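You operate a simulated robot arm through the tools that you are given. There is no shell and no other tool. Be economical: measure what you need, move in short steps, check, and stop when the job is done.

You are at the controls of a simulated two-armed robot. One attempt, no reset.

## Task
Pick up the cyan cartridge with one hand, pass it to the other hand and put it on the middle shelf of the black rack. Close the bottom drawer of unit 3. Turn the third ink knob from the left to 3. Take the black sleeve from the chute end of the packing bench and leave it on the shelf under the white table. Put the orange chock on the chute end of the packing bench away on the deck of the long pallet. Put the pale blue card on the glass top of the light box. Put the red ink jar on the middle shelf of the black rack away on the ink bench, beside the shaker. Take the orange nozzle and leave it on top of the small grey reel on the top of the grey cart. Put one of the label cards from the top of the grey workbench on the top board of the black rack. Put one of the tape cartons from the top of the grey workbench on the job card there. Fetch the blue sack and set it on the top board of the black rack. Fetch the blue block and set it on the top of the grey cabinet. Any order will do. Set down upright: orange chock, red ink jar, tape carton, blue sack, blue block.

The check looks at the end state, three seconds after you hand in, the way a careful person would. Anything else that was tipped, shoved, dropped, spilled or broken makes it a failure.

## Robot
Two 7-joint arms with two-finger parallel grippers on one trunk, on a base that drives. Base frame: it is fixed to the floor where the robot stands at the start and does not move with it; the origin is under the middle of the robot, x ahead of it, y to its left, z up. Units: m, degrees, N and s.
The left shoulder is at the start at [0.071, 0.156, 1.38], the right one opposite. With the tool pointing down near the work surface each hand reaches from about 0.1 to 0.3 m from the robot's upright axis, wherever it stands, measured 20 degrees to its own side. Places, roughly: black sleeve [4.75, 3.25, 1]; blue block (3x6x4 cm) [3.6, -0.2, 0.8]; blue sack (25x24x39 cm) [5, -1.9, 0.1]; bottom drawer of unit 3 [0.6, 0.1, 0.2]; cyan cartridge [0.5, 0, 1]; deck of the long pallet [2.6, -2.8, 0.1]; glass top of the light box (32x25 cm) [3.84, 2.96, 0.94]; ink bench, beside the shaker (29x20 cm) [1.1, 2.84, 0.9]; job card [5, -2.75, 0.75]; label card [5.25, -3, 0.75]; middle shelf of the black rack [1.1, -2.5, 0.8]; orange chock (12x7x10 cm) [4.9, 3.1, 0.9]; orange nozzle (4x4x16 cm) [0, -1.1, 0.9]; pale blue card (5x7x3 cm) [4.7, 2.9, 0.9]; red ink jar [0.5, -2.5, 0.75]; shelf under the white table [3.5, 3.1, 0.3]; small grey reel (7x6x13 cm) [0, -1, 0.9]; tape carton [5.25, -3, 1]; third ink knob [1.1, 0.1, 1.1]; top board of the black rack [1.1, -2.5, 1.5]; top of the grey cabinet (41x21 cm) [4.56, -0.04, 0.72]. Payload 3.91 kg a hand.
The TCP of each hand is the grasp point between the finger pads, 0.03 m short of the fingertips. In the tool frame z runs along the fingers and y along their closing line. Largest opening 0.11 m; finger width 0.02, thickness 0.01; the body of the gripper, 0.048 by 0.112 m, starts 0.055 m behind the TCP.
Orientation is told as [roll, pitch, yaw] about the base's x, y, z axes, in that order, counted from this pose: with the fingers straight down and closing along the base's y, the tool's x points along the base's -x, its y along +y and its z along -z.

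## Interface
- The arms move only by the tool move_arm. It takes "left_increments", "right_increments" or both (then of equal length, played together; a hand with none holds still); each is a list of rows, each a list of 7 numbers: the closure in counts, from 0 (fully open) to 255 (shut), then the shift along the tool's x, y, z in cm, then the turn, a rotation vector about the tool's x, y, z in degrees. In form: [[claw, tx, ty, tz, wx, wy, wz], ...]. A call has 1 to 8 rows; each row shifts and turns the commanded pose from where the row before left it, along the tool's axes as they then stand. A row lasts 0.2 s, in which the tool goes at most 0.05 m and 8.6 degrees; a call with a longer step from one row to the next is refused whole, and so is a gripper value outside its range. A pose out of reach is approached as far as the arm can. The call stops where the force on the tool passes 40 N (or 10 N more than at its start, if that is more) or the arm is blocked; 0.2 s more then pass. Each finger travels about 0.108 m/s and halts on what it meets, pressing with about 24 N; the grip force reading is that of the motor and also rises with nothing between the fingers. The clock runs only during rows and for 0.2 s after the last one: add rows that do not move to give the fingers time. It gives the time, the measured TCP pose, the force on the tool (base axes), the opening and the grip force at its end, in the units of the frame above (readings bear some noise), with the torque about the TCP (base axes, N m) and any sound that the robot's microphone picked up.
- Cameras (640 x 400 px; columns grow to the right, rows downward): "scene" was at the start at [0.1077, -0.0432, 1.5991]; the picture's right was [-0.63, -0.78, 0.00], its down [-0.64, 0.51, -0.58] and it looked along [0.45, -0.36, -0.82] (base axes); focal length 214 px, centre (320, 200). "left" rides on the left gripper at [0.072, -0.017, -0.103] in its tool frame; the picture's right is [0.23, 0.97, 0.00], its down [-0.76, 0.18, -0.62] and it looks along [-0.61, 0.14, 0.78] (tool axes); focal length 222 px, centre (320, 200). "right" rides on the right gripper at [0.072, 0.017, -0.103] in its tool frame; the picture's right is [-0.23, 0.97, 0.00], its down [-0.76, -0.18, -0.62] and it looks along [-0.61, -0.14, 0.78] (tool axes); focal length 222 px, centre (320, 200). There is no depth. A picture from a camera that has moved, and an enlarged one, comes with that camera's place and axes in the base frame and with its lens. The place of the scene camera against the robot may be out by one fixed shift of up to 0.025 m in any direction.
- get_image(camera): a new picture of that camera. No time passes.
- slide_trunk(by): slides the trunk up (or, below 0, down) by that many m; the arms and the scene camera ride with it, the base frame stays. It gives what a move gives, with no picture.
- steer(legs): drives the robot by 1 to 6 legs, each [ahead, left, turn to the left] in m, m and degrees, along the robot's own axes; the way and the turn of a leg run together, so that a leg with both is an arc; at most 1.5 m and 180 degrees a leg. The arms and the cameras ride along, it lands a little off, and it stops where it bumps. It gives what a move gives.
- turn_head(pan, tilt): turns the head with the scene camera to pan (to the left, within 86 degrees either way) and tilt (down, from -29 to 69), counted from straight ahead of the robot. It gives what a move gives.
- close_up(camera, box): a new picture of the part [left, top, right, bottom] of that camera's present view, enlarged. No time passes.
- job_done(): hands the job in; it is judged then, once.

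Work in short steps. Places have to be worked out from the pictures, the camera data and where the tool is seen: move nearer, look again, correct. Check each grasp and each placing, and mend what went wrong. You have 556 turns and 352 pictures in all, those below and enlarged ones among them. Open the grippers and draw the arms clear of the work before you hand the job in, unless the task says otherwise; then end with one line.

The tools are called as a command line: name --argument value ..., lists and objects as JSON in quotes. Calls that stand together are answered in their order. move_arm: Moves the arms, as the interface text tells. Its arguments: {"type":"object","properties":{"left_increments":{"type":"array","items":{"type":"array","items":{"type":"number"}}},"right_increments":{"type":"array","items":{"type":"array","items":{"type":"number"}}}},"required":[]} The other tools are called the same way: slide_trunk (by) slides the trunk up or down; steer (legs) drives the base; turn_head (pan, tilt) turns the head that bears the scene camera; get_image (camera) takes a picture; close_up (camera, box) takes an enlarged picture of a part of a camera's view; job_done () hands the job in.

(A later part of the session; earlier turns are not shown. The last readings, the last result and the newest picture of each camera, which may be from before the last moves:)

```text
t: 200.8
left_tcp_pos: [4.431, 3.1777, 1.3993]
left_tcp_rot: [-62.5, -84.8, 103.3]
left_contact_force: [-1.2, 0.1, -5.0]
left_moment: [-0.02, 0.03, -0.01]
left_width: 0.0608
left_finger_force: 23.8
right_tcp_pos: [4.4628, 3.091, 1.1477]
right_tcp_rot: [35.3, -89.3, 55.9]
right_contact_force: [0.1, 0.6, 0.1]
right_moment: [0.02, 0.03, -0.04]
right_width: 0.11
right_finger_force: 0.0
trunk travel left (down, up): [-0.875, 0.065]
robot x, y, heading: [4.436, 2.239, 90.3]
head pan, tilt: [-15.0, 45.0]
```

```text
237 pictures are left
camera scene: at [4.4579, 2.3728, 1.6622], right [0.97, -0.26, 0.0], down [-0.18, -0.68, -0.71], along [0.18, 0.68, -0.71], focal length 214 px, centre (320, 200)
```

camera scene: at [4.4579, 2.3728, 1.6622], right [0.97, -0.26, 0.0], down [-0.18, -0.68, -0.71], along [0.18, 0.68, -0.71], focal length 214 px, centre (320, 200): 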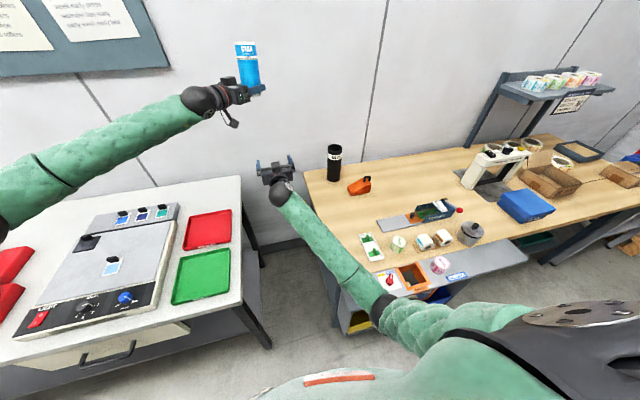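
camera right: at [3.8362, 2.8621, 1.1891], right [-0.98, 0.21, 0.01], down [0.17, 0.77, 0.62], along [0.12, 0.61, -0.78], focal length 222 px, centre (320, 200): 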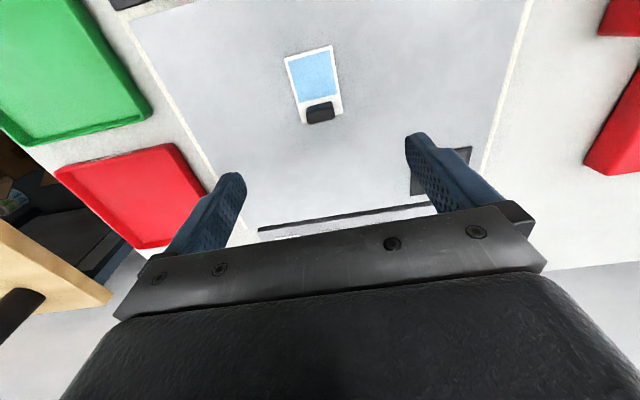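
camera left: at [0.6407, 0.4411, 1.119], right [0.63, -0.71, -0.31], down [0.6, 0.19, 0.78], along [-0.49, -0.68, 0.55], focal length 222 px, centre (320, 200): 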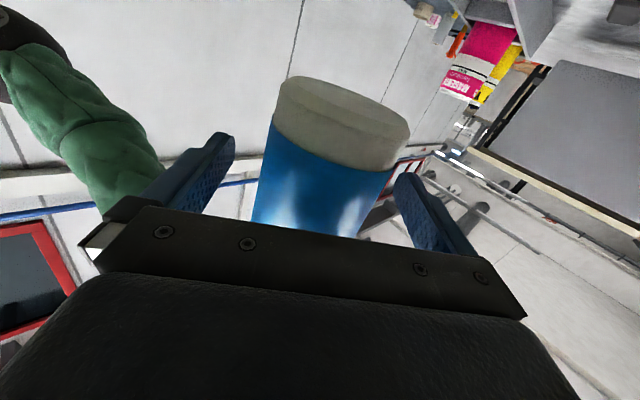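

Move the right hand sideways in front of the sleeve at x≈4.775, staying above the chock.

move_arm --right_increments '[[0, 0, -4.4, 0, 0, 0, 0], [0, 0, -4.4, 0, 0, 0, 0], [0, 0, -4.4, 0, 0, 0, 0], [0, 0, -4.4, 0, 0, 0, 0], [0, 0, -4.4, 0, 0, 0, 0], [0, 0, -4.4, 0, 0, 0, 0], [0, 0, -4.4, 0, 0, 0, 0]]'

close_up --camera "scene" --box '[260, 110, 420, 230]'

get_image --camera "right"

```text
t: 202.4
left_tcp_pos: [4.4326, 3.1767, 1.3991]
left_tcp_rot: [-61.8, -84.8, 102.5]
left_contact_force: [-0.1, -0.1, -4.9]
left_moment: [-0.04, 0.03, 0.0]
left_width: 0.061
left_finger_force: 24.0
right_tcp_pos: [4.7737, 3.0975, 1.1448]
right_tcp_rot: [42.4, -89.3, 48.7]
right_contact_force: [0.5, 0.1, 1.1]
right_moment: [-0.02, -0.01, -0.01]
right_width: 0.1099
right_finger_force: 0.2
trunk travel left (down, up): [-0.875, 0.065]
robot x, y, heading: [4.4366, 2.2381, 90.4]
head pan, tilt: [-15.0, 45.0]
```

```text
3.33 times, centred on (340, 170) of scene
camera zoom: at [4.4598, 2.3727, 1.6622], right [0.97, -0.26, 0.0], down [-0.18, -0.68, -0.71], along [0.18, 0.68, -0.71], focal length 715 px, centre (253, 300)
```

zoom: 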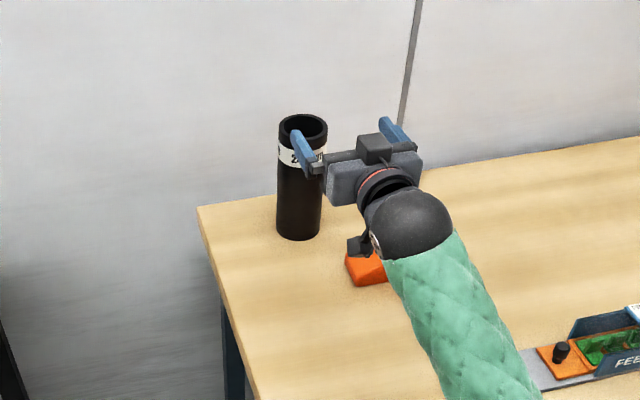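

```text
235 pictures are left
camera right: at [4.7575, 2.9946, 1.0725], right [-0.97, -0.02, 0.23], down [0.2, -0.61, 0.77], along [0.13, 0.79, 0.6], focal length 222 px, centre (320, 200)
```

right: 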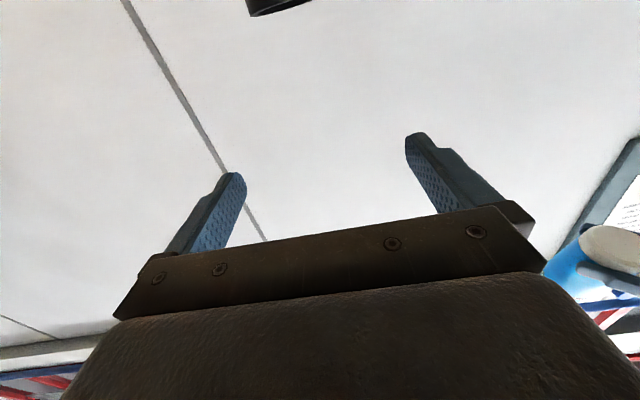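

Sleeve at [4.78, 3.27], top 1.05. Lower to z≈0.99, then advance around it.

move_arm --right_increments '[[0, 4, -0.3, 0, 0, 0, 0], [0, 4, -0.3, 0, 0, 0, 0], [0, 4, 0, 0, 0, 0, 0], [0, 3.3, 0, 0, 0, 0, 0]]'

move_arm --right_increments '[[0, 0, 0, 4, 0, 0, 0], [0, 0, 0, 4, 0, 0, 0]]'

close_up --camera "scene" --box '[260, 110, 420, 230]'

get_image --camera "right"

```text
t: 203.4
left_tcp_pos: [4.4314, 3.1763, 1.3979]
left_tcp_rot: [-62.2, -84.7, 103.0]
left_contact_force: [0.3, -0.2, -5.1]
left_moment: [-0.04, 0.01, 0.03]
left_width: 0.0609
left_finger_force: 24.4
right_tcp_pos: [4.7775, 3.0977, 0.9904]
right_tcp_rot: [40.1, -89.4, 51.2]
right_contact_force: [0.6, -0.6, 0.8]
right_moment: [0.0, 0.03, 0.02]
right_width: 0.1099
right_finger_force: 0.0
trunk travel left (down, up): [-0.875, 0.065]
robot x, y, heading: [4.4353, 2.2387, 90.2]
head pan, tilt: [-15.0, 45.0]
```

```text
t: 204.0
left_tcp_pos: [4.4336, 3.1838, 1.3937]
left_tcp_rot: [-61.3, -84.4, 101.9]
left_contact_force: [-0.1, 1.1, -5.1]
left_moment: [0.0, -0.02, -0.03]
left_width: 0.061
left_finger_force: 23.8
right_tcp_pos: [4.7757, 3.1832, 0.9846]
right_tcp_rot: [25.6, -89.1, 65.4]
right_contact_force: [0.8, 1.0, -0.5]
right_moment: [0.02, 0.0, 0.01]
right_width: 0.11
right_finger_force: 0.0
trunk travel left (down, up): [-0.875, 0.065]
robot x, y, heading: [4.4359, 2.2386, 90.3]
head pan, tilt: [-15.0, 45.0]
```

```text
3.33 times, centred on (340, 170) of scene
camera zoom: at [4.4587, 2.3812, 1.661], right [0.97, -0.26, 0.0], down [-0.18, -0.69, -0.7], along [0.18, 0.68, -0.71], focal length 715 px, centre (253, 300)
```

zoom: 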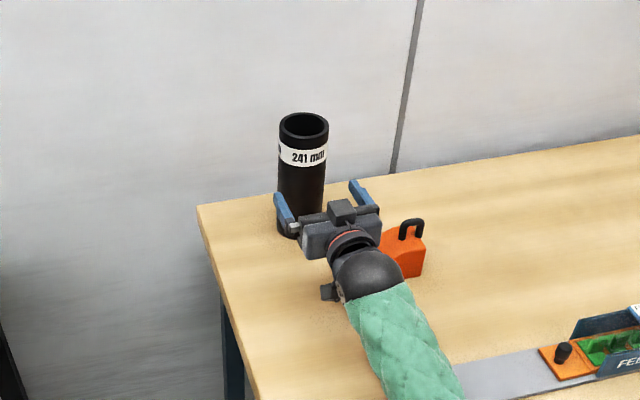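

```text
233 pictures are left
camera right: at [4.7606, 3.0788, 0.9132], right [-0.97, -0.01, 0.23], down [0.19, -0.61, 0.77], along [0.13, 0.79, 0.6], focal length 222 px, centre (320, 200)
```

right: 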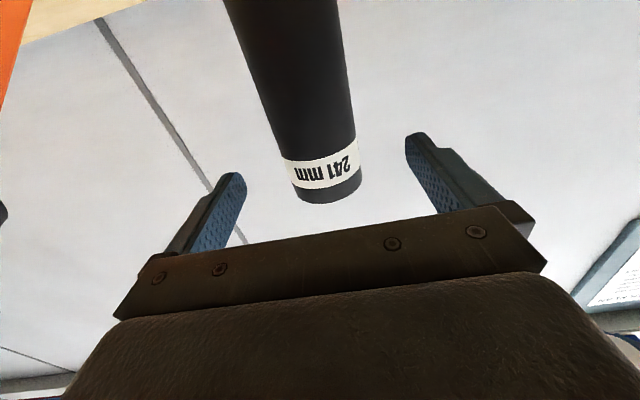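

move_arm --right_increments '[[0, 0, 0.4, 3, 0, 0, 0], [0, 0, 0, 3, 0, 0, 0], [0, 0, 0, 2.2, 0, 0, 0]]'

close_up --camera "scene" --box '[260, 110, 420, 230]'

get_image --camera "right"

```text
t: 204.8
left_tcp_pos: [4.4325, 3.1763, 1.4001]
left_tcp_rot: [-62.8, -84.8, 103.5]
left_contact_force: [-0.2, -0.3, -4.1]
left_moment: [-0.06, 0.01, 0.04]
left_width: 0.0607
left_finger_force: 23.9
right_tcp_pos: [4.7715, 3.2573, 0.9913]
right_tcp_rot: [40.9, -89.3, 50.2]
right_contact_force: [0.6, -0.4, -0.4]
right_moment: [0.0, 0.0, 0.0]
right_width: 0.1098
right_finger_force: 0.1
trunk travel left (down, up): [-0.875, 0.065]
robot x, y, heading: [4.4347, 2.2404, 90.1]
head pan, tilt: [-15.0, 45.0]
```

```text
3.33 times, centred on (340, 170) of scene
camera zoom: at [4.4578, 2.3714, 1.6624], right [0.97, -0.26, 0.0], down [-0.18, -0.68, -0.71], along [0.18, 0.68, -0.71], focal length 715 px, centre (253, 300)
```

zoom: 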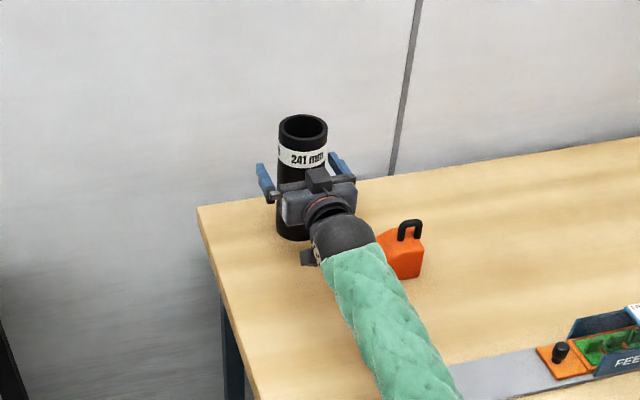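

```text
231 pictures are left
camera right: at [4.7545, 3.1548, 0.9179], right [-0.97, -0.02, 0.23], down [0.19, -0.61, 0.77], along [0.13, 0.79, 0.6], focal length 222 px, centre (320, 200)
```

right: 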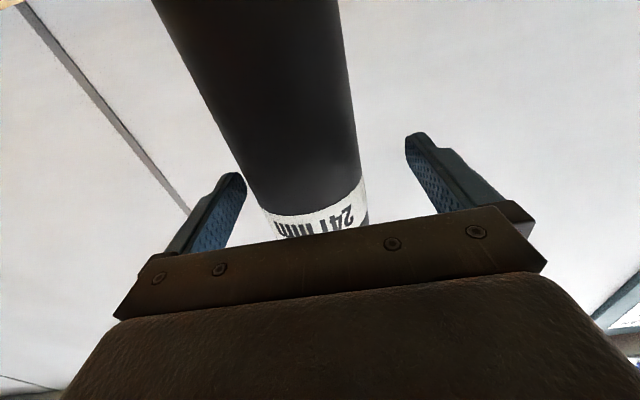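

move_arm --right_increments '[[0, 0, 0, 1.2, 0, 0, 0], [200, 0, 0, 0, 0, 0, 0], [200, 0, 0, 0, 0, 0, 0], [200, 0, 0, 0, 0, 0, 0], [200, 0, 0, 0, 0, 0, 0]]'

get_image --camera "right"

```text
t: 206.0
left_tcp_pos: [4.4312, 3.1772, 1.399]
left_tcp_rot: [-62.3, -84.7, 103.1]
left_contact_force: [-0.3, 1.0, -4.3]
left_moment: [-0.05, 0.01, -0.02]
left_width: 0.0606
left_finger_force: 23.6
right_tcp_pos: [4.7706, 3.2705, 0.9879]
right_tcp_rot: [32.5, -89.3, 58.7]
right_contact_force: [0.3, -1.2, -0.6]
right_moment: [-0.07, 0.0, 0.01]
right_width: 0.0748
right_finger_force: 23.9
trunk travel left (down, up): [-0.875, 0.065]
robot x, y, heading: [4.4366, 2.2378, 90.3]
head pan, tilt: [-15.0, 45.0]
```

```text
230 pictures are left
camera right: at [4.7535, 3.1681, 0.9161], right [-0.97, -0.02, 0.23], down [0.19, -0.61, 0.77], along [0.13, 0.79, 0.6], focal length 222 px, centre (320, 200)
```

right: 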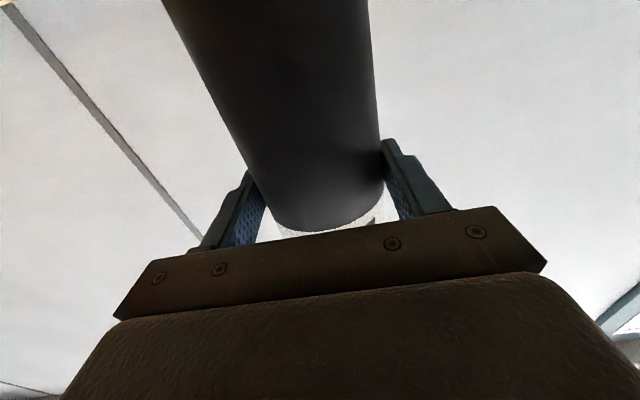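

Gripped. Lift 14 cm, then pull back.

move_arm --right_increments '[[200, -3, 0, 0, 0, 0, 0], [200, -4, 0, 0, 0, 0, 0], [200, -4, 0, 0, 0, 0, 0], [200, -4, 0, 0, 0, 0, 0]]'

move_arm --right_increments '[[200, 0, 2, -4.5, 0, 0, 0], [200, 0, 2, -4.5, 0, 0, 0], [200, 0, 2, -4.5, 0, 0, 0], [200, 0, 2, -4.5, 0, 0, 0], [200, 0, 2, -4.5, 0, 0, 0], [200, 0, 2, -4.5, 0, 0, 0]]'

get_image --camera "scene"

```text
t: 207.0
left_tcp_pos: [4.432, 3.1777, 1.3985]
left_tcp_rot: [-62.6, -84.7, 103.3]
left_contact_force: [-0.6, 0.3, -3.4]
left_moment: [-0.05, 0.07, -0.03]
left_width: 0.0605
left_finger_force: 23.6
right_tcp_pos: [4.767, 3.2704, 1.1388]
right_tcp_rot: [32.8, -89.4, 58.3]
right_contact_force: [0.0, 0.1, -4.3]
right_moment: [-0.05, 0.0, 0.0]
right_width: 0.0744
right_finger_force: 24.0
trunk travel left (down, up): [-0.875, 0.065]
robot x, y, heading: [4.4341, 2.2395, 90.4]
head pan, tilt: [-15.0, 45.0]
```

```text
t: 208.4
left_tcp_pos: [4.4317, 3.1757, 1.4011]
left_tcp_rot: [-62.9, -84.9, 103.6]
left_contact_force: [-1.0, -1.5, -4.0]
left_moment: [-0.02, 0.05, 0.03]
left_width: 0.0611
left_finger_force: 24.2
right_tcp_pos: [4.6533, 3.0001, 1.1488]
right_tcp_rot: [38.5, -89.6, 52.6]
right_contact_force: [0.6, -0.3, -4.8]
right_moment: [-0.09, -0.02, 0.0]
right_width: 0.0745
right_finger_force: 24.0
trunk travel left (down, up): [-0.875, 0.065]
robot x, y, heading: [4.4346, 2.2422, 90.4]
head pan, tilt: [-15.0, 45.0]
```

```text
229 pictures are left
camera scene: at [4.4574, 2.3718, 1.6624], right [0.97, -0.26, 0.0], down [-0.18, -0.68, -0.71], along [0.18, 0.68, -0.71], focal length 214 px, centre (320, 200)
```

scene: 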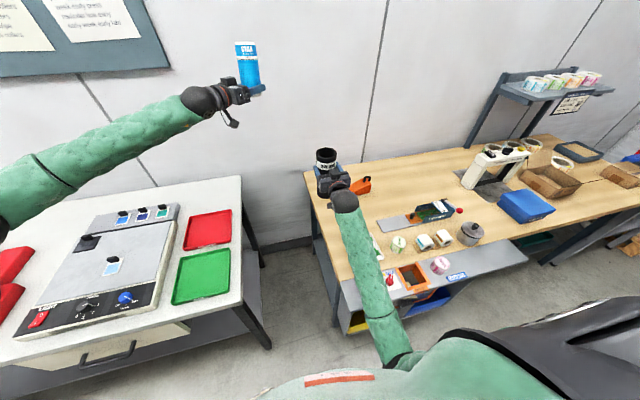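

Sleeve held. Back away from the benches, then retract the left hand so the trunk can be lowered in front of the white table.

steer --legs '[[-0.5, 0, 0], [0, 0.4, 0]]'

move_arm --left_increments '[[190, 0, -2.5, -3.8, 0, 0, 0], [190, 0, -2.5, -3.8, 0, 0, 0], [190, 0, -2.5, -3.8, 0, 0, 0], [190, 0, -2.5, -3.8, 0, 0, 0], [190, 0, -2.5, -3.8, 0, 0, 0], [190, 0, -2.5, -3.8, 0, 0, 0], [190, 0, -2.5, -3.8, 0, 0, 0], [190, 0, -2.5, -3.8, 0, 0, 0]]'

get_image --camera "scene"

```text
t: 213.4
left_tcp_pos: [4.0304, 2.6717, 1.3995]
left_tcp_rot: [-62.5, -84.7, 104.0]
left_contact_force: [-0.5, -0.7, -4.5]
left_moment: [-0.07, 0.01, -0.01]
left_width: 0.0609
left_finger_force: 24.3
right_tcp_pos: [4.2541, 2.5001, 1.1469]
right_tcp_rot: [33.7, -89.4, 58.2]
right_contact_force: [-0.3, -0.2, -4.1]
right_moment: [-0.05, 0.01, 0.0]
right_width: 0.0746
right_finger_force: 24.4
trunk travel left (down, up): [-0.875, 0.065]
robot x, y, heading: [4.05, 1.7348, 91.1]
head pan, tilt: [-15.0, 45.0]
```

```text
t: 215.2
left_tcp_pos: [3.9326, 2.32, 1.4306]
left_tcp_rot: [-62.9, -84.8, 104.3]
left_contact_force: [0.7, -0.1, -4.4]
left_moment: [-0.06, 0.03, -0.02]
left_width: 0.0608
left_finger_force: 23.9
right_tcp_pos: [4.2543, 2.4995, 1.1479]
right_tcp_rot: [35.5, -89.5, 56.4]
right_contact_force: [-0.9, -0.8, -3.5]
right_moment: [-0.09, 0.0, -0.02]
right_width: 0.0746
right_finger_force: 23.5
trunk travel left (down, up): [-0.875, 0.065]
robot x, y, heading: [4.0455, 1.7376, 90.8]
head pan, tilt: [-15.0, 45.0]
```

```text
228 pictures are left
camera scene: at [4.0676, 1.867, 1.6624], right [0.97, -0.24, 0.0], down [-0.17, -0.69, -0.71], along [0.17, 0.69, -0.71], focal length 214 px, centre (320, 200)
```

scene: 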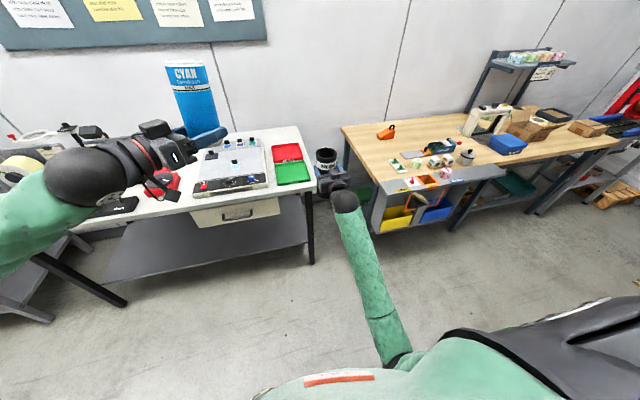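

Strafe left to x≈3.65, then lower the trunk in steps.

steer --legs '[[0, 0.4, -0.8]]'

slide_trunk --by -0.4

slide_trunk --by -0.3

turn_head --pan -10 --tilt 35

get_image --camera "scene"

```text
t: 217.7
left_tcp_pos: [3.5407, 2.3196, 1.428]
left_tcp_rot: [-62.5, -84.7, 103.1]
left_contact_force: [0.2, -0.1, -4.5]
left_moment: [-0.04, 0.04, 0.02]
left_width: 0.061
left_finger_force: 24.0
right_tcp_pos: [3.865, 2.4921, 1.1478]
right_tcp_rot: [33.4, -89.5, 57.8]
right_contact_force: [0.1, 0.0, -4.7]
right_moment: [-0.06, -0.02, 0.03]
right_width: 0.0745
right_finger_force: 24.0
trunk travel left (down, up): [-0.875, 0.065]
robot x, y, heading: [3.6483, 1.7285, 90.4]
head pan, tilt: [-15.0, 45.0]
```

```text
t: 221.6
left_tcp_pos: [3.5416, 2.3203, 1.0289]
left_tcp_rot: [-62.5, -84.6, 103.2]
left_contact_force: [-0.3, 0.0, -4.8]
left_moment: [-0.07, 0.05, 0.03]
left_width: 0.0606
left_finger_force: 23.7
right_tcp_pos: [3.865, 2.4917, 0.7464]
right_tcp_rot: [33.5, -89.3, 57.7]
right_contact_force: [0.9, -0.6, -5.4]
right_moment: [-0.1, -0.04, -0.01]
right_width: 0.0746
right_finger_force: 24.7
trunk travel left (down, up): [-0.475, 0.465]
robot x, y, heading: [3.6463, 1.7348, 90.3]
head pan, tilt: [-15.0, 45.0]
```

```text
t: 224.8
left_tcp_pos: [3.5411, 2.3177, 0.818]
left_tcp_rot: [-64.9, -84.8, 105.3]
left_contact_force: [1.9, 0.7, -3.7]
left_moment: [-0.11, 0.08, 0.03]
left_width: 0.0606
left_finger_force: 23.9
right_tcp_pos: [3.8657, 2.4928, 0.5385]
right_tcp_rot: [30.5, -89.7, 60.4]
right_contact_force: [1.5, 0.3, -4.8]
right_moment: [-0.08, -0.04, 0.05]
right_width: 0.0746
right_finger_force: 23.9
trunk travel left (down, up): [-0.255, 0.685]
robot x, y, heading: [3.6482, 1.7309, 90.3]
head pan, tilt: [-15.0, 45.0]
stopped: the arm was blocked; the commanded pose is now the measured one
```

```text
t: 225.5
left_tcp_pos: [3.5367, 2.3159, 0.816]
left_tcp_rot: [-67.1, -84.8, 107.7]
left_contact_force: [0.1, 0.1, -5.3]
left_moment: [-0.07, -0.01, 0.01]
left_width: 0.0605
left_finger_force: 24.0
right_tcp_pos: [3.8624, 2.4907, 0.5385]
right_tcp_rot: [-26.3, -89.7, 117.5]
right_contact_force: [-0.3, -0.2, -3.7]
right_moment: [-0.07, 0.01, 0.0]
right_width: 0.0747
right_finger_force: 24.2
trunk travel left (down, up): [-0.255, 0.685]
robot x, y, heading: [3.6485, 1.7328, 90.2]
head pan, tilt: [-10.0, 35.0]
```

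```text
227 pictures are left
camera scene: at [3.6576, 1.8676, 1.0639], right [0.99, -0.17, 0.01], down [-0.09, -0.56, -0.82], along [0.14, 0.81, -0.57], focal length 214 px, centre (320, 200)
```

scene: 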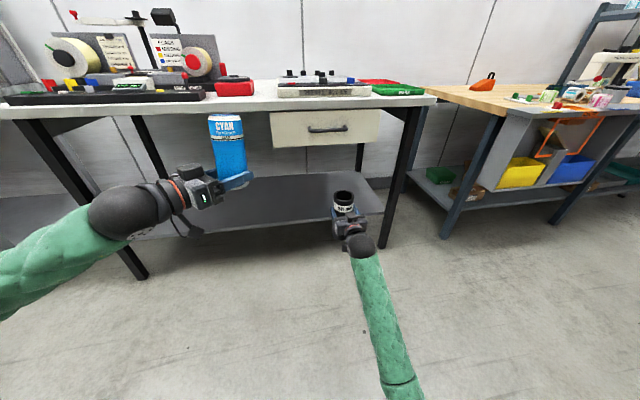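

The trunk stopped after 0.62 m; something touches. Look at the left elbow.

turn_head --pan 70 --tilt 45

get_image --camera "scene"

turn_head --pan -70 --tilt 55

get_image --camera "scene"

```text
t: 227.0
left_tcp_pos: [3.5352, 2.3172, 0.8163]
left_tcp_rot: [-67.2, -84.8, 107.7]
left_contact_force: [-0.3, 0.4, -4.6]
left_moment: [-0.04, 0.02, -0.01]
left_width: 0.0605
left_finger_force: 23.4
right_tcp_pos: [3.8637, 2.4913, 0.5401]
right_tcp_rot: [-53.3, -89.9, 144.3]
right_contact_force: [0.0, 0.4, -4.1]
right_moment: [-0.09, 0.03, -0.02]
right_width: 0.0747
right_finger_force: 24.0
trunk travel left (down, up): [-0.255, 0.685]
robot x, y, heading: [3.6452, 1.7351, 90.3]
head pan, tilt: [70.0, 45.0]
```

```text
226 pictures are left
camera scene: at [3.5664, 1.8084, 1.0483], right [0.34, 0.94, 0.01], down [0.67, -0.24, -0.7], along [-0.66, 0.24, -0.71], focal length 214 px, centre (320, 200)
```

scene: 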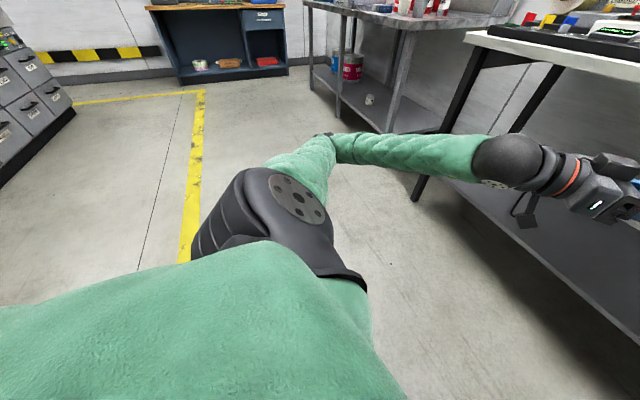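

```text
t: 229.2
left_tcp_pos: [3.5352, 2.3167, 0.8167]
left_tcp_rot: [-67.0, -84.9, 107.6]
left_contact_force: [-0.2, -0.2, -3.7]
left_moment: [-0.05, 0.02, 0.03]
left_width: 0.0604
left_finger_force: 23.9
right_tcp_pos: [3.8622, 2.4921, 0.5402]
right_tcp_rot: [-77.5, -89.9, 168.6]
right_contact_force: [0.4, 0.0, -4.9]
right_moment: [-0.09, -0.02, 0.03]
right_width: 0.0747
right_finger_force: 24.2
trunk travel left (down, up): [-0.255, 0.685]
robot x, y, heading: [3.6476, 1.7302, 90.4]
head pan, tilt: [-70.0, 55.0]
```

```text
225 pictures are left
camera scene: at [3.7106, 1.8062, 1.0358], right [0.35, -0.94, 0.0], down [-0.76, -0.28, -0.58], along [0.54, 0.2, -0.81], focal length 214 px, centre (320, 200)
```

scene: 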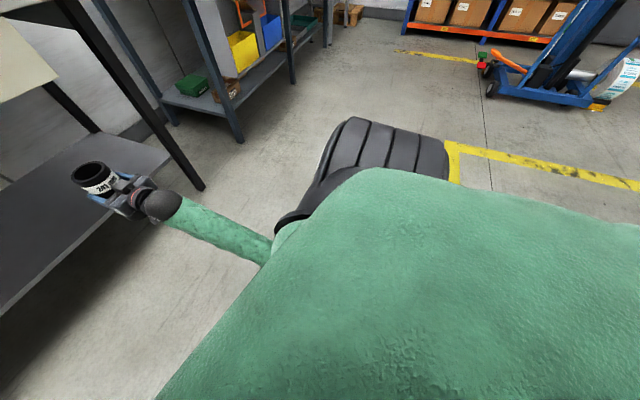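

Likely the right elbow reached the robot's own base. It's low enough; drive ahead 0.15 m and extend the right arm over the shelf.

steer --legs '[[0.15, 0, 0]]'

move_arm --right_increments '[[200, 0, 0, 4, 0, 0, 0], [200, 0, 0, 4, 0, 0, 0], [200, 0, 0, 4, 0, 0, 0], [200, 0, 0, 4, 0, 0, 0], [200, 0, 0, 4, 0, 0, 0]]'

turn_head --pan -10 --tilt 30

get_image --camera "scene"

```text
t: 230.6
left_tcp_pos: [3.5352, 2.4654, 0.8164]
left_tcp_rot: [-67.0, -84.8, 107.7]
left_contact_force: [0.5, -0.4, -5.1]
left_moment: [-0.04, 0.06, -0.03]
left_width: 0.0608
left_finger_force: 23.9
right_tcp_pos: [3.8606, 2.6407, 0.5393]
right_tcp_rot: [-77.5, -89.8, 168.7]
right_contact_force: [-0.6, -0.2, -4.6]
right_moment: [-0.11, 0.01, 0.0]
right_width: 0.0745
right_finger_force: 23.7
trunk travel left (down, up): [-0.255, 0.685]
robot x, y, heading: [3.6483, 1.8829, 90.6]
head pan, tilt: [-70.0, 55.0]
```

```text
t: 231.8
left_tcp_pos: [3.5407, 2.4688, 0.809]
left_tcp_rot: [-62.3, -84.6, 103.1]
left_contact_force: [0.4, -0.1, -3.6]
left_moment: [-0.05, 0.08, 0.03]
left_width: 0.0607
left_finger_force: 24.3
right_tcp_pos: [3.8587, 2.8425, 0.5266]
right_tcp_rot: [36.3, -89.6, 54.7]
right_contact_force: [-0.3, 0.1, -4.7]
right_moment: [-0.06, -0.03, -0.04]
right_width: 0.0749
right_finger_force: 23.8
trunk travel left (down, up): [-0.255, 0.685]
robot x, y, heading: [3.6447, 1.8815, 90.3]
head pan, tilt: [-70.0, 55.0]
```

```text
t: 233.1
left_tcp_pos: [3.5379, 2.4679, 0.8083]
left_tcp_rot: [-62.4, -84.8, 103.3]
left_contact_force: [-0.8, 0.0, -3.6]
left_moment: [-0.01, 0.02, -0.01]
left_width: 0.0606
left_finger_force: 23.9
right_tcp_pos: [3.8571, 2.8437, 0.5276]
right_tcp_rot: [34.9, -89.6, 56.3]
right_contact_force: [0.0, 0.3, -4.5]
right_moment: [-0.08, 0.04, 0.01]
right_width: 0.0744
right_finger_force: 23.9
trunk travel left (down, up): [-0.255, 0.685]
robot x, y, heading: [3.6467, 1.8823, 90.5]
head pan, tilt: [-10.0, 30.0]
```

```text
224 pictures are left
camera scene: at [3.6629, 2.0229, 1.0648], right [0.99, -0.17, 0.0], down [-0.08, -0.49, -0.87], along [0.15, 0.85, -0.5], focal length 214 px, centre (320, 200)
```

scene: 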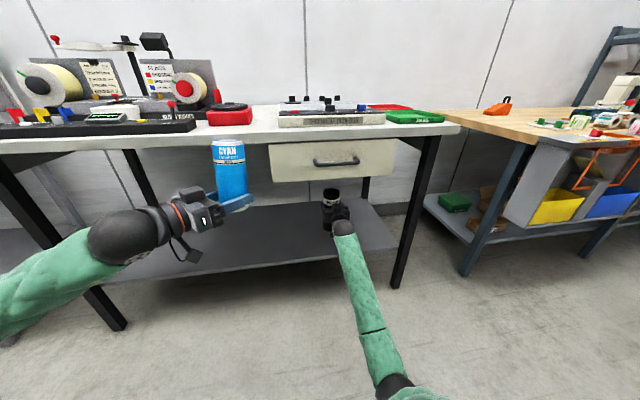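

move_arm --right_increments '[[200, 0, 0, 4, 0, 0, 0], [200, 0, 0, 4, 0, 0, 0], [200, 0, 0, 3, 0, 0, 0], [200, 3, 0, 0, 0, 0, 0], [200, 2, 0, 0, 0, 0, 0]]'

close_up --camera "scene" --box '[230, 130, 430, 300]'

get_image --camera "right"

```text
t: 234.3
left_tcp_pos: [3.5385, 2.4676, 0.8076]
left_tcp_rot: [-62.4, -84.7, 103.1]
left_contact_force: [0.5, -0.2, -4.2]
left_moment: [-0.04, 0.03, 0.03]
left_width: 0.0608
left_finger_force: 23.3
right_tcp_pos: [3.8546, 2.9539, 0.4794]
right_tcp_rot: [34.7, -89.6, 56.4]
right_contact_force: [-0.6, -0.1, -3.3]
right_moment: [-0.1, 0.01, -0.03]
right_width: 0.0745
right_finger_force: 24.0
trunk travel left (down, up): [-0.255, 0.685]
robot x, y, heading: [3.6506, 1.8796, 90.3]
head pan, tilt: [-10.0, 30.0]
```

```text
2.35 times, centred on (330, 215) of scene
camera zoom: at [3.6629, 2.0232, 1.0648], right [0.99, -0.17, 0.0], down [-0.08, -0.49, -0.87], along [0.14, 0.85, -0.5], focal length 505 px, centre (296, 165)
```

zoom: 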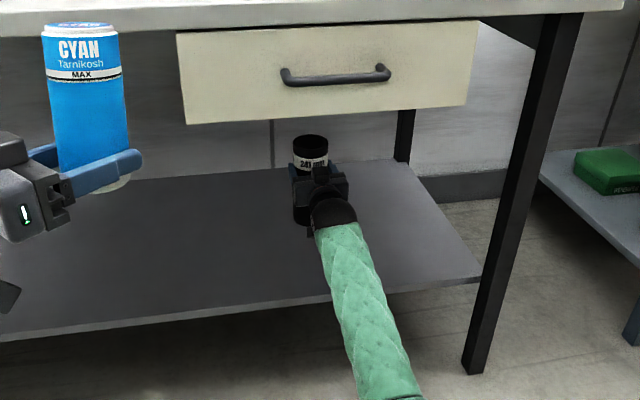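

```text
222 pictures are left
camera right: at [3.8398, 2.8505, 0.4063], right [-0.97, -0.02, 0.23], down [0.19, -0.62, 0.76], along [0.13, 0.79, 0.6], focal length 222 px, centre (320, 200)
```

right: 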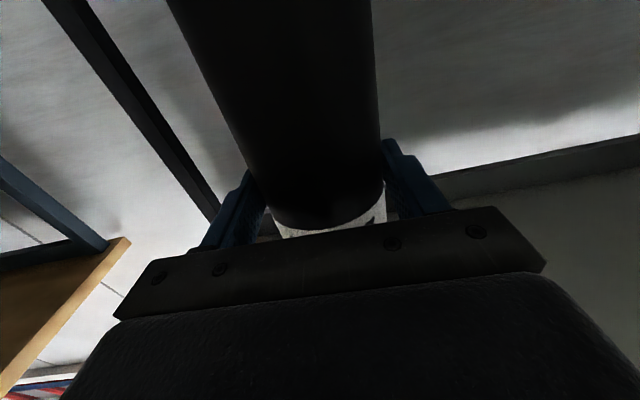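

move_arm --right_increments '[[200, 1, 0, 0, 0, 0, 0], [200, 1, 0, 0, 0, 0, 0], [200, 0.7, 0, 0, 0, 0, 0], [200, 0.7, 0, 0, 0, 0, 0], [200, 0.7, 0, 0, 0, 0, 0]]'

```text
t: 235.5
left_tcp_pos: [3.538, 2.4695, 0.8072]
left_tcp_rot: [-62.4, -84.8, 103.2]
left_contact_force: [-0.3, -0.3, -4.2]
left_moment: [-0.07, 0.02, -0.01]
left_width: 0.0609
left_finger_force: 23.7
right_tcp_pos: [3.8558, 2.951, 0.4369]
right_tcp_rot: [33.1, -89.6, 58.2]
right_contact_force: [-0.1, -0.5, -5.2]
right_moment: [-0.09, 0.02, 0.0]
right_width: 0.0744
right_finger_force: 23.8
trunk travel left (down, up): [-0.255, 0.685]
robot x, y, heading: [3.6478, 1.8778, 90.3]
head pan, tilt: [-10.0, 30.0]
```

move_arm --right_increments '[[200, 0.7, 0, 0, 0, 0, 0], [200, 0.7, 0, 0, 0, 0, 0], [200, 0.7, 0, 0, 0, 0, 0], [200, 0.7, 0, 0, 0, 0, 0], [200, 0.7, 0, 0, 0, 0, 0]]'

close_up --camera "scene" --box '[230, 130, 430, 300]'

```text
t: 236.7
left_tcp_pos: [3.54, 2.4682, 0.8101]
left_tcp_rot: [-62.4, -84.8, 103.2]
left_contact_force: [-0.8, 0.1, -4.5]
left_moment: [-0.05, 0.02, -0.01]
left_width: 0.0606
left_finger_force: 24.0
right_tcp_pos: [3.8549, 2.9533, 0.402]
right_tcp_rot: [35.4, -89.7, 55.9]
right_contact_force: [0.0, -0.5, -3.4]
right_moment: [-0.1, -0.01, -0.03]
right_width: 0.0746
right_finger_force: 23.4
trunk travel left (down, up): [-0.255, 0.685]
robot x, y, heading: [3.6462, 1.8802, 90.3]
head pan, tilt: [-10.0, 30.0]
```

```text
2.35 times, centred on (330, 215) of scene
camera zoom: at [3.6628, 2.023, 1.0648], right [0.99, -0.17, 0.0], down [-0.08, -0.49, -0.87], along [0.14, 0.85, -0.5], focal length 505 px, centre (296, 165)
```

zoom: 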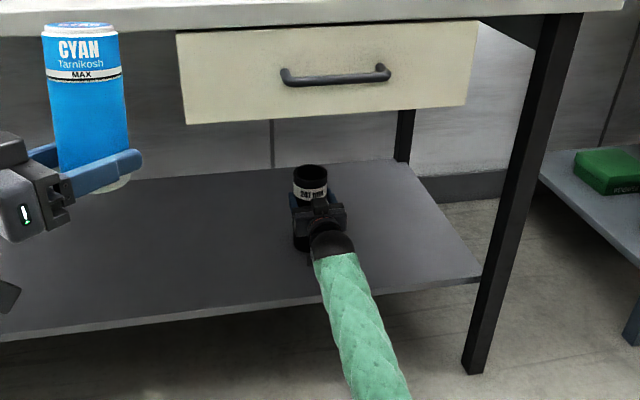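

move_arm --right_increments '[[200, 0.7, 0, 0, 0, 0, 0], [200, 0.7, 0, 0, 0, 0, 0], [200, 0.7, 0, 0, 0, 0, 0], [200, 0.7, 0, 0, 0, 0, 0], [200, 0.7, 0, 0, 0, 0, 0]]'

close_up --camera "scene" --box '[290, 190, 390, 270]'

```text
t: 237.9
left_tcp_pos: [3.539, 2.4668, 0.81]
left_tcp_rot: [-63.0, -84.8, 103.7]
left_contact_force: [0.2, -0.8, -3.9]
left_moment: [-0.07, 0.01, -0.01]
left_width: 0.0609
left_finger_force: 24.1
right_tcp_pos: [3.8549, 2.9524, 0.3695]
right_tcp_rot: [45.9, -89.7, 45.4]
right_contact_force: [0.2, 0.3, 18.2]
right_moment: [0.58, -0.07, -0.08]
right_width: 0.0743
right_finger_force: 24.1
trunk travel left (down, up): [-0.255, 0.685]
robot x, y, heading: [3.648, 1.8814, 90.4]
head pan, tilt: [-10.0, 30.0]
```

```text
5.00 times, centred on (340, 230) of scene
camera zoom: at [3.6625, 2.0211, 1.0651], right [0.99, -0.17, 0.0], down [-0.08, -0.49, -0.87], along [0.15, 0.85, -0.5], focal length 1072 px, centre (220, 50)
```

zoom: 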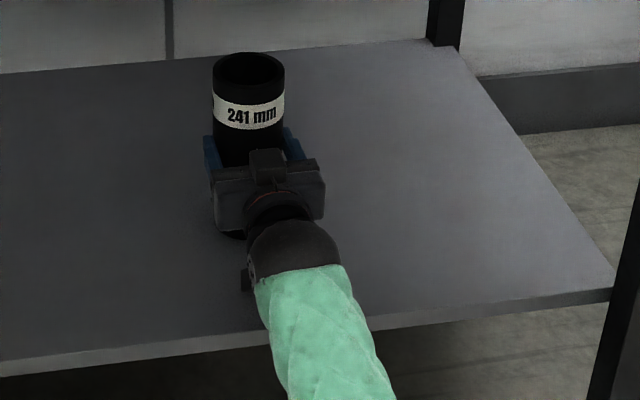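

Contact (18 N): the sleeve stands on the shelf. Relax and release.

move_arm --right_increments '[[200, -0.3, 0, 0, 0, 0, 0], [75, 0, 0, 0, 0, 0, 0], [60, 0, 0, 0, 0, 0, 0], [30, 0, 0, 0, 0, 0, 0], [0, 0, 0, 0, 0, 0, 0]]'

close_up --camera "scene" --box '[290, 190, 390, 270]'

```text
t: 239.1
left_tcp_pos: [3.539, 2.4678, 0.8089]
left_tcp_rot: [-62.5, -84.7, 103.3]
left_contact_force: [-0.4, -0.3, -4.9]
left_moment: [-0.06, 0.05, -0.01]
left_width: 0.0609
left_finger_force: 23.8
right_tcp_pos: [3.8543, 2.9526, 0.3716]
right_tcp_rot: [35.1, -89.7, 56.2]
right_contact_force: [0.9, 0.0, -0.2]
right_moment: [-0.03, 0.02, 0.0]
right_width: 0.11
right_finger_force: 0.2
trunk travel left (down, up): [-0.255, 0.685]
robot x, y, heading: [3.6479, 1.8799, 90.5]
head pan, tilt: [-10.0, 30.0]
```

```text
5.00 times, centred on (340, 230) of scene
camera zoom: at [3.6628, 2.0226, 1.0649], right [0.99, -0.17, 0.0], down [-0.08, -0.49, -0.87], along [0.15, 0.85, -0.5], focal length 1072 px, centre (220, 50)
```

zoom: 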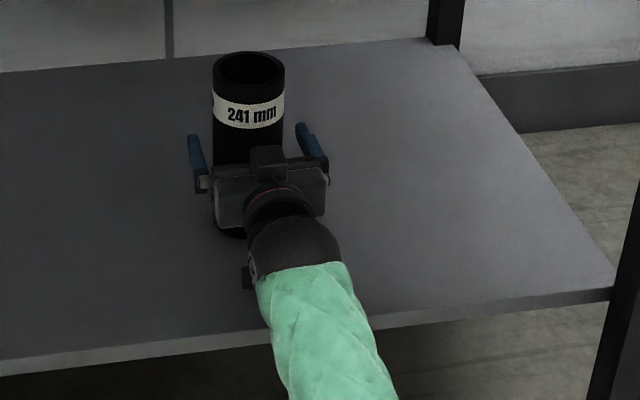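

Sleeve stands. Withdraw straight back.

move_arm --right_increments '[[0, 0, 0, -3, 0, 0, 0], [0, 0, 0, -4, 0, 0, 0], [0, 0, 0, -4, 0, 0, 0], [0, -2, 0, -4, 0, 0, 0], [0, -2, 0, -4, 0, 0, 0], [0, -2, 0, -4, 0, 0, 0], [0, -2, 0, -4, 0, 0, 0]]'

steer --legs '[[-0.3, 0, 0]]'

slide_trunk --by 0.4

slide_trunk --by 0.2

turn_head --pan -15 --tilt 45

get_image --camera "scene"

```text
t: 240.7
left_tcp_pos: [3.5367, 2.4659, 0.813]
left_tcp_rot: [-64.6, -84.8, 105.4]
left_contact_force: [-0.1, 0.3, -5.4]
left_moment: [-0.03, 0.03, 0.01]
left_width: 0.0603
left_finger_force: 23.7
right_tcp_pos: [3.8608, 2.6836, 0.4646]
right_tcp_rot: [177.6, -89.6, -86.3]
right_contact_force: [-0.6, -0.5, 0.5]
right_moment: [0.03, 0.01, 0.0]
right_width: 0.11
right_finger_force: 0.0
trunk travel left (down, up): [-0.255, 0.685]
robot x, y, heading: [3.6471, 1.8813, 90.2]
head pan, tilt: [-10.0, 30.0]
```

```text
t: 242.7
left_tcp_pos: [3.5387, 2.1671, 0.8135]
left_tcp_rot: [-65.4, -84.7, 106.1]
left_contact_force: [0.4, -0.1, -4.8]
left_moment: [-0.05, 0.0, -0.02]
left_width: 0.0606
left_finger_force: 24.5
right_tcp_pos: [3.8612, 2.3848, 0.4626]
right_tcp_rot: [-172.9, -89.8, -95.8]
right_contact_force: [0.0, 0.1, 0.9]
right_moment: [0.02, -0.01, 0.02]
right_width: 0.1099
right_finger_force: 0.1
trunk travel left (down, up): [-0.255, 0.685]
robot x, y, heading: [3.6465, 1.5811, 90.2]
head pan, tilt: [-10.0, 30.0]
```

```text
t: 246.6
left_tcp_pos: [3.5417, 2.1717, 1.2077]
left_tcp_rot: [-62.5, -84.8, 103.2]
left_contact_force: [-0.2, 0.7, -4.8]
left_moment: [-0.06, 0.02, 0.03]
left_width: 0.0608
left_finger_force: 23.7
right_tcp_pos: [3.8642, 2.3866, 0.8555]
right_tcp_rot: [128.3, -89.6, -37.3]
right_contact_force: [-0.6, -0.1, -0.2]
right_moment: [-0.01, 0.01, -0.03]
right_width: 0.1102
right_finger_force: 0.1
trunk travel left (down, up): [-0.655, 0.285]
robot x, y, heading: [3.6491, 1.5843, 90.5]
head pan, tilt: [-10.0, 30.0]
```

```text
t: 248.7
left_tcp_pos: [3.5407, 2.1702, 1.408]
left_tcp_rot: [-62.6, -84.7, 103.2]
left_contact_force: [0.1, -0.5, -4.7]
left_moment: [-0.06, 0.05, 0.01]
left_width: 0.0608
left_finger_force: 23.9
right_tcp_pos: [3.8637, 2.3852, 1.0558]
right_tcp_rot: [128.1, -89.7, -37.0]
right_contact_force: [0.0, -0.5, 0.2]
right_moment: [0.01, 0.0, -0.02]
right_width: 0.1098
right_finger_force: 0.0
trunk travel left (down, up): [-0.855, 0.085]
robot x, y, heading: [3.6484, 1.5814, 90.3]
head pan, tilt: [-10.0, 30.0]
```

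```text
t: 249.5
left_tcp_pos: [3.541, 2.1706, 1.4091]
left_tcp_rot: [-62.4, -84.7, 103.2]
left_contact_force: [-0.2, 0.7, -5.6]
left_moment: [-0.05, 0.04, -0.01]
left_width: 0.0608
left_finger_force: 23.9
right_tcp_pos: [3.8631, 2.3853, 1.0563]
right_tcp_rot: [130.3, -89.8, -39.3]
right_contact_force: [0.5, 0.6, 0.0]
right_moment: [0.02, -0.02, 0.01]
right_width: 0.1103
right_finger_force: 0.0
trunk travel left (down, up): [-0.855, 0.085]
robot x, y, heading: [3.6497, 1.581, 90.5]
head pan, tilt: [-15.0, 45.0]
```

```text
218 pictures are left
camera scene: at [3.6699, 1.7138, 1.6424], right [0.97, -0.25, 0.0], down [-0.18, -0.68, -0.71], along [0.18, 0.68, -0.71], focal length 214 px, centre (320, 200)
```

scene: 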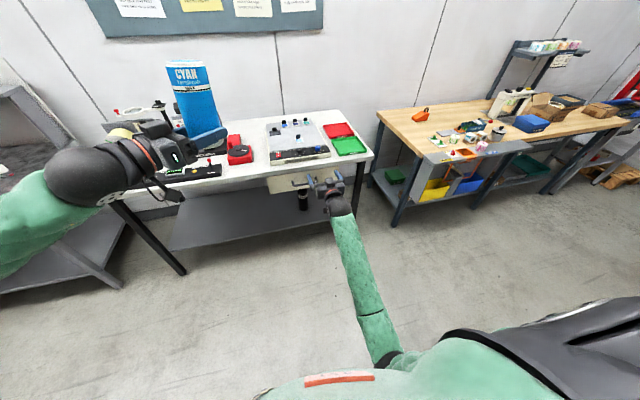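

Next the chock. Turn the right tool back down and drive to the bench.

move_arm --right_increments '[[0, -3, 0, 0, 0, 0, 0], [0, -3, 0, 0, 0, 8.5, 0], [0, 0, 0, 0, 0, 8.5, 0], [0, 0, 0, 0, 0, 8.5, 0], [0, 0, 0, 0, 0, 8.5, 0], [0, 0, 0, 0, 0, 8.5, 0], [0, 0, 0, 0, 0, 8.5, 0], [0, 0, 0, 0, 0, 8.5, 0]]'

move_arm --right_increments '[[0, 0, 0, 0, 0, 8.5, 0], [0, 0, 0, 0, 0, 8.5, 0], [0, 0, 0, 0, 0, 8.5, 0], [0, 0, 0, 0, 0, 5, 0], [0, 0, 0, -4, 0, 0, 0], [0, 0, 0, -4, 0, 0, 0]]'

steer --legs '[[0, -0.95, 0], [0.6, 0, 0]]'

turn_head --pan -15 --tilt 50

get_image --camera "scene"

get_image --camera "right"

```text
t: 251.3
left_tcp_pos: [3.5414, 2.1709, 1.4079]
left_tcp_rot: [-62.4, -84.7, 103.1]
left_contact_force: [-0.3, 0.5, -5.1]
left_moment: [-0.05, 0.02, -0.02]
left_width: 0.0606
left_finger_force: 23.9
right_tcp_pos: [3.8639, 2.3849, 1.1147]
right_tcp_rot: [0.2, -30.6, 91.1]
right_contact_force: [0.4, 1.0, -0.1]
right_moment: [-0.04, 0.0, 0.0]
right_width: 0.1101
right_finger_force: 0.1
trunk travel left (down, up): [-0.855, 0.085]
robot x, y, heading: [3.6494, 1.5783, 90.3]
head pan, tilt: [-15.0, 45.0]
```

```text
t: 252.7
left_tcp_pos: [3.5429, 2.1693, 1.4101]
left_tcp_rot: [-61.9, -84.8, 102.6]
left_contact_force: [0.8, -0.4, -3.7]
left_moment: [-0.07, 0.04, 0.04]
left_width: 0.0608
left_finger_force: 23.9
right_tcp_pos: [3.8676, 2.3839, 1.1981]
right_tcp_rot: [0.2, -0.1, 91.1]
right_contact_force: [0.4, -0.6, 0.7]
right_moment: [0.03, 0.02, 0.01]
right_width: 0.1101
right_finger_force: 0.0
trunk travel left (down, up): [-0.855, 0.085]
robot x, y, heading: [3.6505, 1.5831, 90.5]
head pan, tilt: [-15.0, 45.0]
```

```text
t: 260.6
left_tcp_pos: [4.5044, 2.7717, 1.4079]
left_tcp_rot: [-62.4, -84.7, 102.2]
left_contact_force: [-0.1, -0.3, -3.7]
left_moment: [-0.05, 0.02, 0.02]
left_width: 0.0608
left_finger_force: 23.8
right_tcp_pos: [4.8305, 2.9811, 1.1987]
right_tcp_rot: [0.2, -0.2, 90.2]
right_contact_force: [0.1, 0.2, -0.3]
right_moment: [0.02, -0.01, 0.02]
right_width: 0.11
right_finger_force: 0.1
trunk travel left (down, up): [-0.855, 0.085]
robot x, y, heading: [4.5999, 2.1818, 89.2]
head pan, tilt: [-15.0, 45.0]
```

```text
t: 261.3
left_tcp_pos: [4.5042, 2.772, 1.4093]
left_tcp_rot: [-62.1, -84.7, 102.0]
left_contact_force: [0.1, -0.4, -4.8]
left_moment: [-0.03, 0.01, 0.04]
left_width: 0.0606
left_finger_force: 24.7
right_tcp_pos: [4.8304, 2.9816, 1.1993]
right_tcp_rot: [0.3, 0.0, 90.2]
right_contact_force: [-1.0, -0.2, -0.1]
right_moment: [0.01, 0.03, -0.03]
right_width: 0.1102
right_finger_force: 0.0
trunk travel left (down, up): [-0.855, 0.085]
robot x, y, heading: [4.6052, 2.1841, 89.5]
head pan, tilt: [-15.0, 50.0]
```

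```text
217 pictures are left
camera scene: at [4.6243, 2.3101, 1.6353], right [0.96, -0.27, 0.0], down [-0.21, -0.74, -0.64], along [0.17, 0.62, -0.77], focal length 214 px, centre (320, 200)
```

scene: 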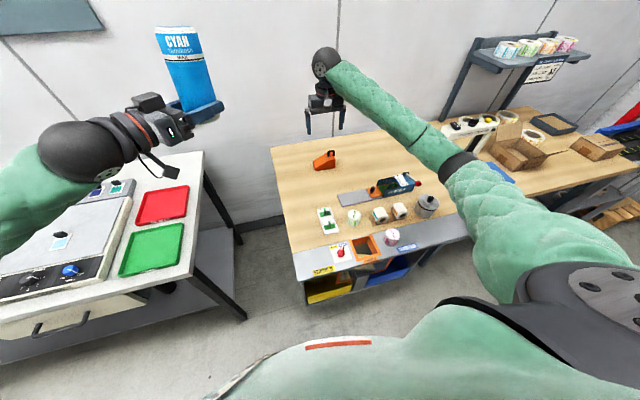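

```text
216 pictures are left
camera right: at [4.8146, 2.9097, 1.3007], right [-0.97, 0.22, 0.0], down [0.18, 0.76, 0.62], along [0.14, 0.61, -0.78], focal length 222 px, centre (320, 200)
```

right: 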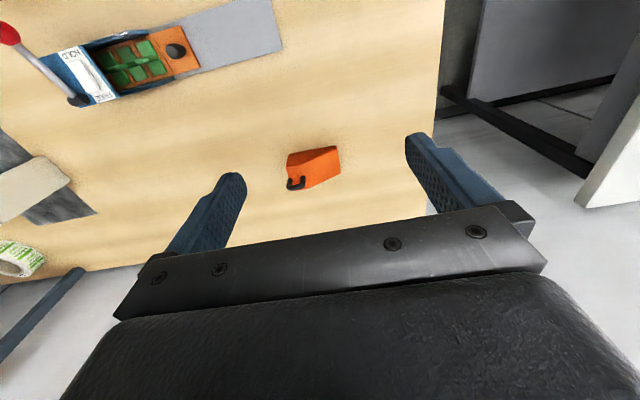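

close_up --camera "right" --box '[260, 120, 370, 210]'

close_up --camera "scene" --box '[280, 110, 380, 200]'

```text
4.44 times, centred on (315, 165) of right
camera zoom: at [4.8146, 2.9097, 1.3007], right [-0.97, 0.22, 0.0], down [0.18, 0.76, 0.62], along [0.14, 0.61, -0.78], focal length 987 px, centre (342, 356)
```

zoom: 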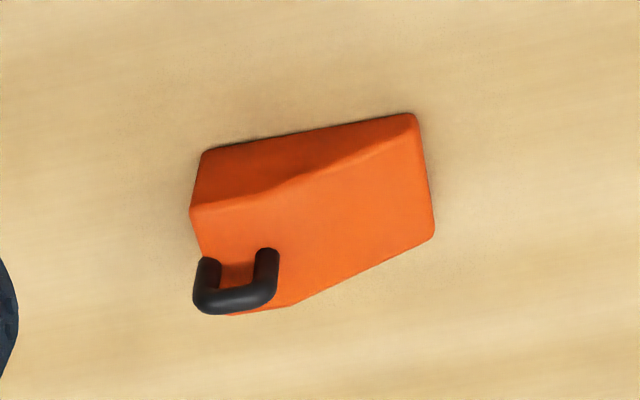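

```text
4.44 times, centred on (330, 155) of scene
camera zoom: at [4.6243, 2.3101, 1.6353], right [0.96, -0.27, 0.0], down [-0.21, -0.74, -0.64], along [0.17, 0.62, -0.77], focal length 953 px, centre (276, 400)
```

zoom: 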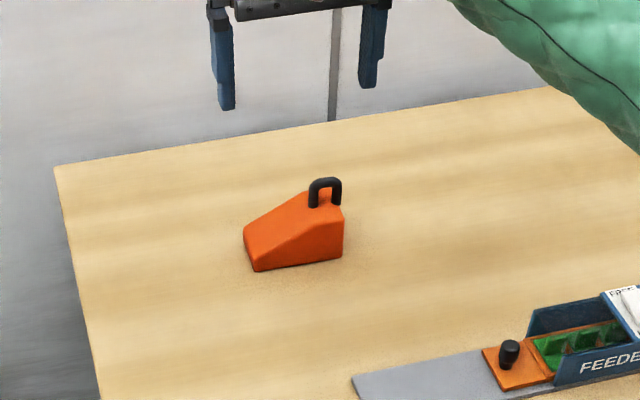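

Chock centre ≈[4.88, 3.156], 7 cm across y. I'll rotate the right tool 90° to close along y, moving above it.

steer --legs '[[0.06, 0, 0.8]]'

move_arm --right_increments '[[0, 0, 0, 0, 0, 0, 8.4], [0, 0, 0, 0, 0, 0, 8.4], [0, 0, 0, 0, 0, 0, 8.4], [0, 0, 0, 0, 0, 0, 8.4], [0, 0, 0, 0, 0, 0, 8.4], [0, 0, 0, 0, 0, 0, 8.4], [0, 0, 0, 0, 0, 0, 8.4], [0, 0, 0, 0, 0, 0, 8.4]]'

```text
t: 262.3
left_tcp_pos: [4.4965, 2.8228, 1.4124]
left_tcp_rot: [-63.2, -85.0, 103.6]
left_contact_force: [0.0, -1.3, -3.5]
left_moment: [-0.03, 0.05, 0.02]
left_width: 0.0607
left_finger_force: 24.0
right_tcp_pos: [4.8205, 3.0379, 1.2028]
right_tcp_rot: [0.2, -0.5, 91.0]
right_contact_force: [0.0, -0.6, 0.6]
right_moment: [0.05, -0.03, 0.01]
right_width: 0.1101
right_finger_force: 0.1
trunk travel left (down, up): [-0.855, 0.085]
robot x, y, heading: [4.6035, 2.2377, 90.2]
head pan, tilt: [-15.0, 50.0]
```

```text
t: 264.1
left_tcp_pos: [4.4967, 2.8307, 1.4084]
left_tcp_rot: [-62.3, -84.7, 102.9]
left_contact_force: [-0.3, -0.1, -4.5]
left_moment: [-0.06, 0.05, -0.02]
left_width: 0.0607
left_finger_force: 24.2
right_tcp_pos: [4.8216, 3.0434, 1.1985]
right_tcp_rot: [0.2, 0.1, 23.7]
right_contact_force: [-0.5, -0.7, -0.1]
right_moment: [-0.03, 0.01, 0.03]
right_width: 0.1102
right_finger_force: 0.0
trunk travel left (down, up): [-0.855, 0.085]
robot x, y, heading: [4.6036, 2.2401, 90.2]
head pan, tilt: [-15.0, 50.0]
```

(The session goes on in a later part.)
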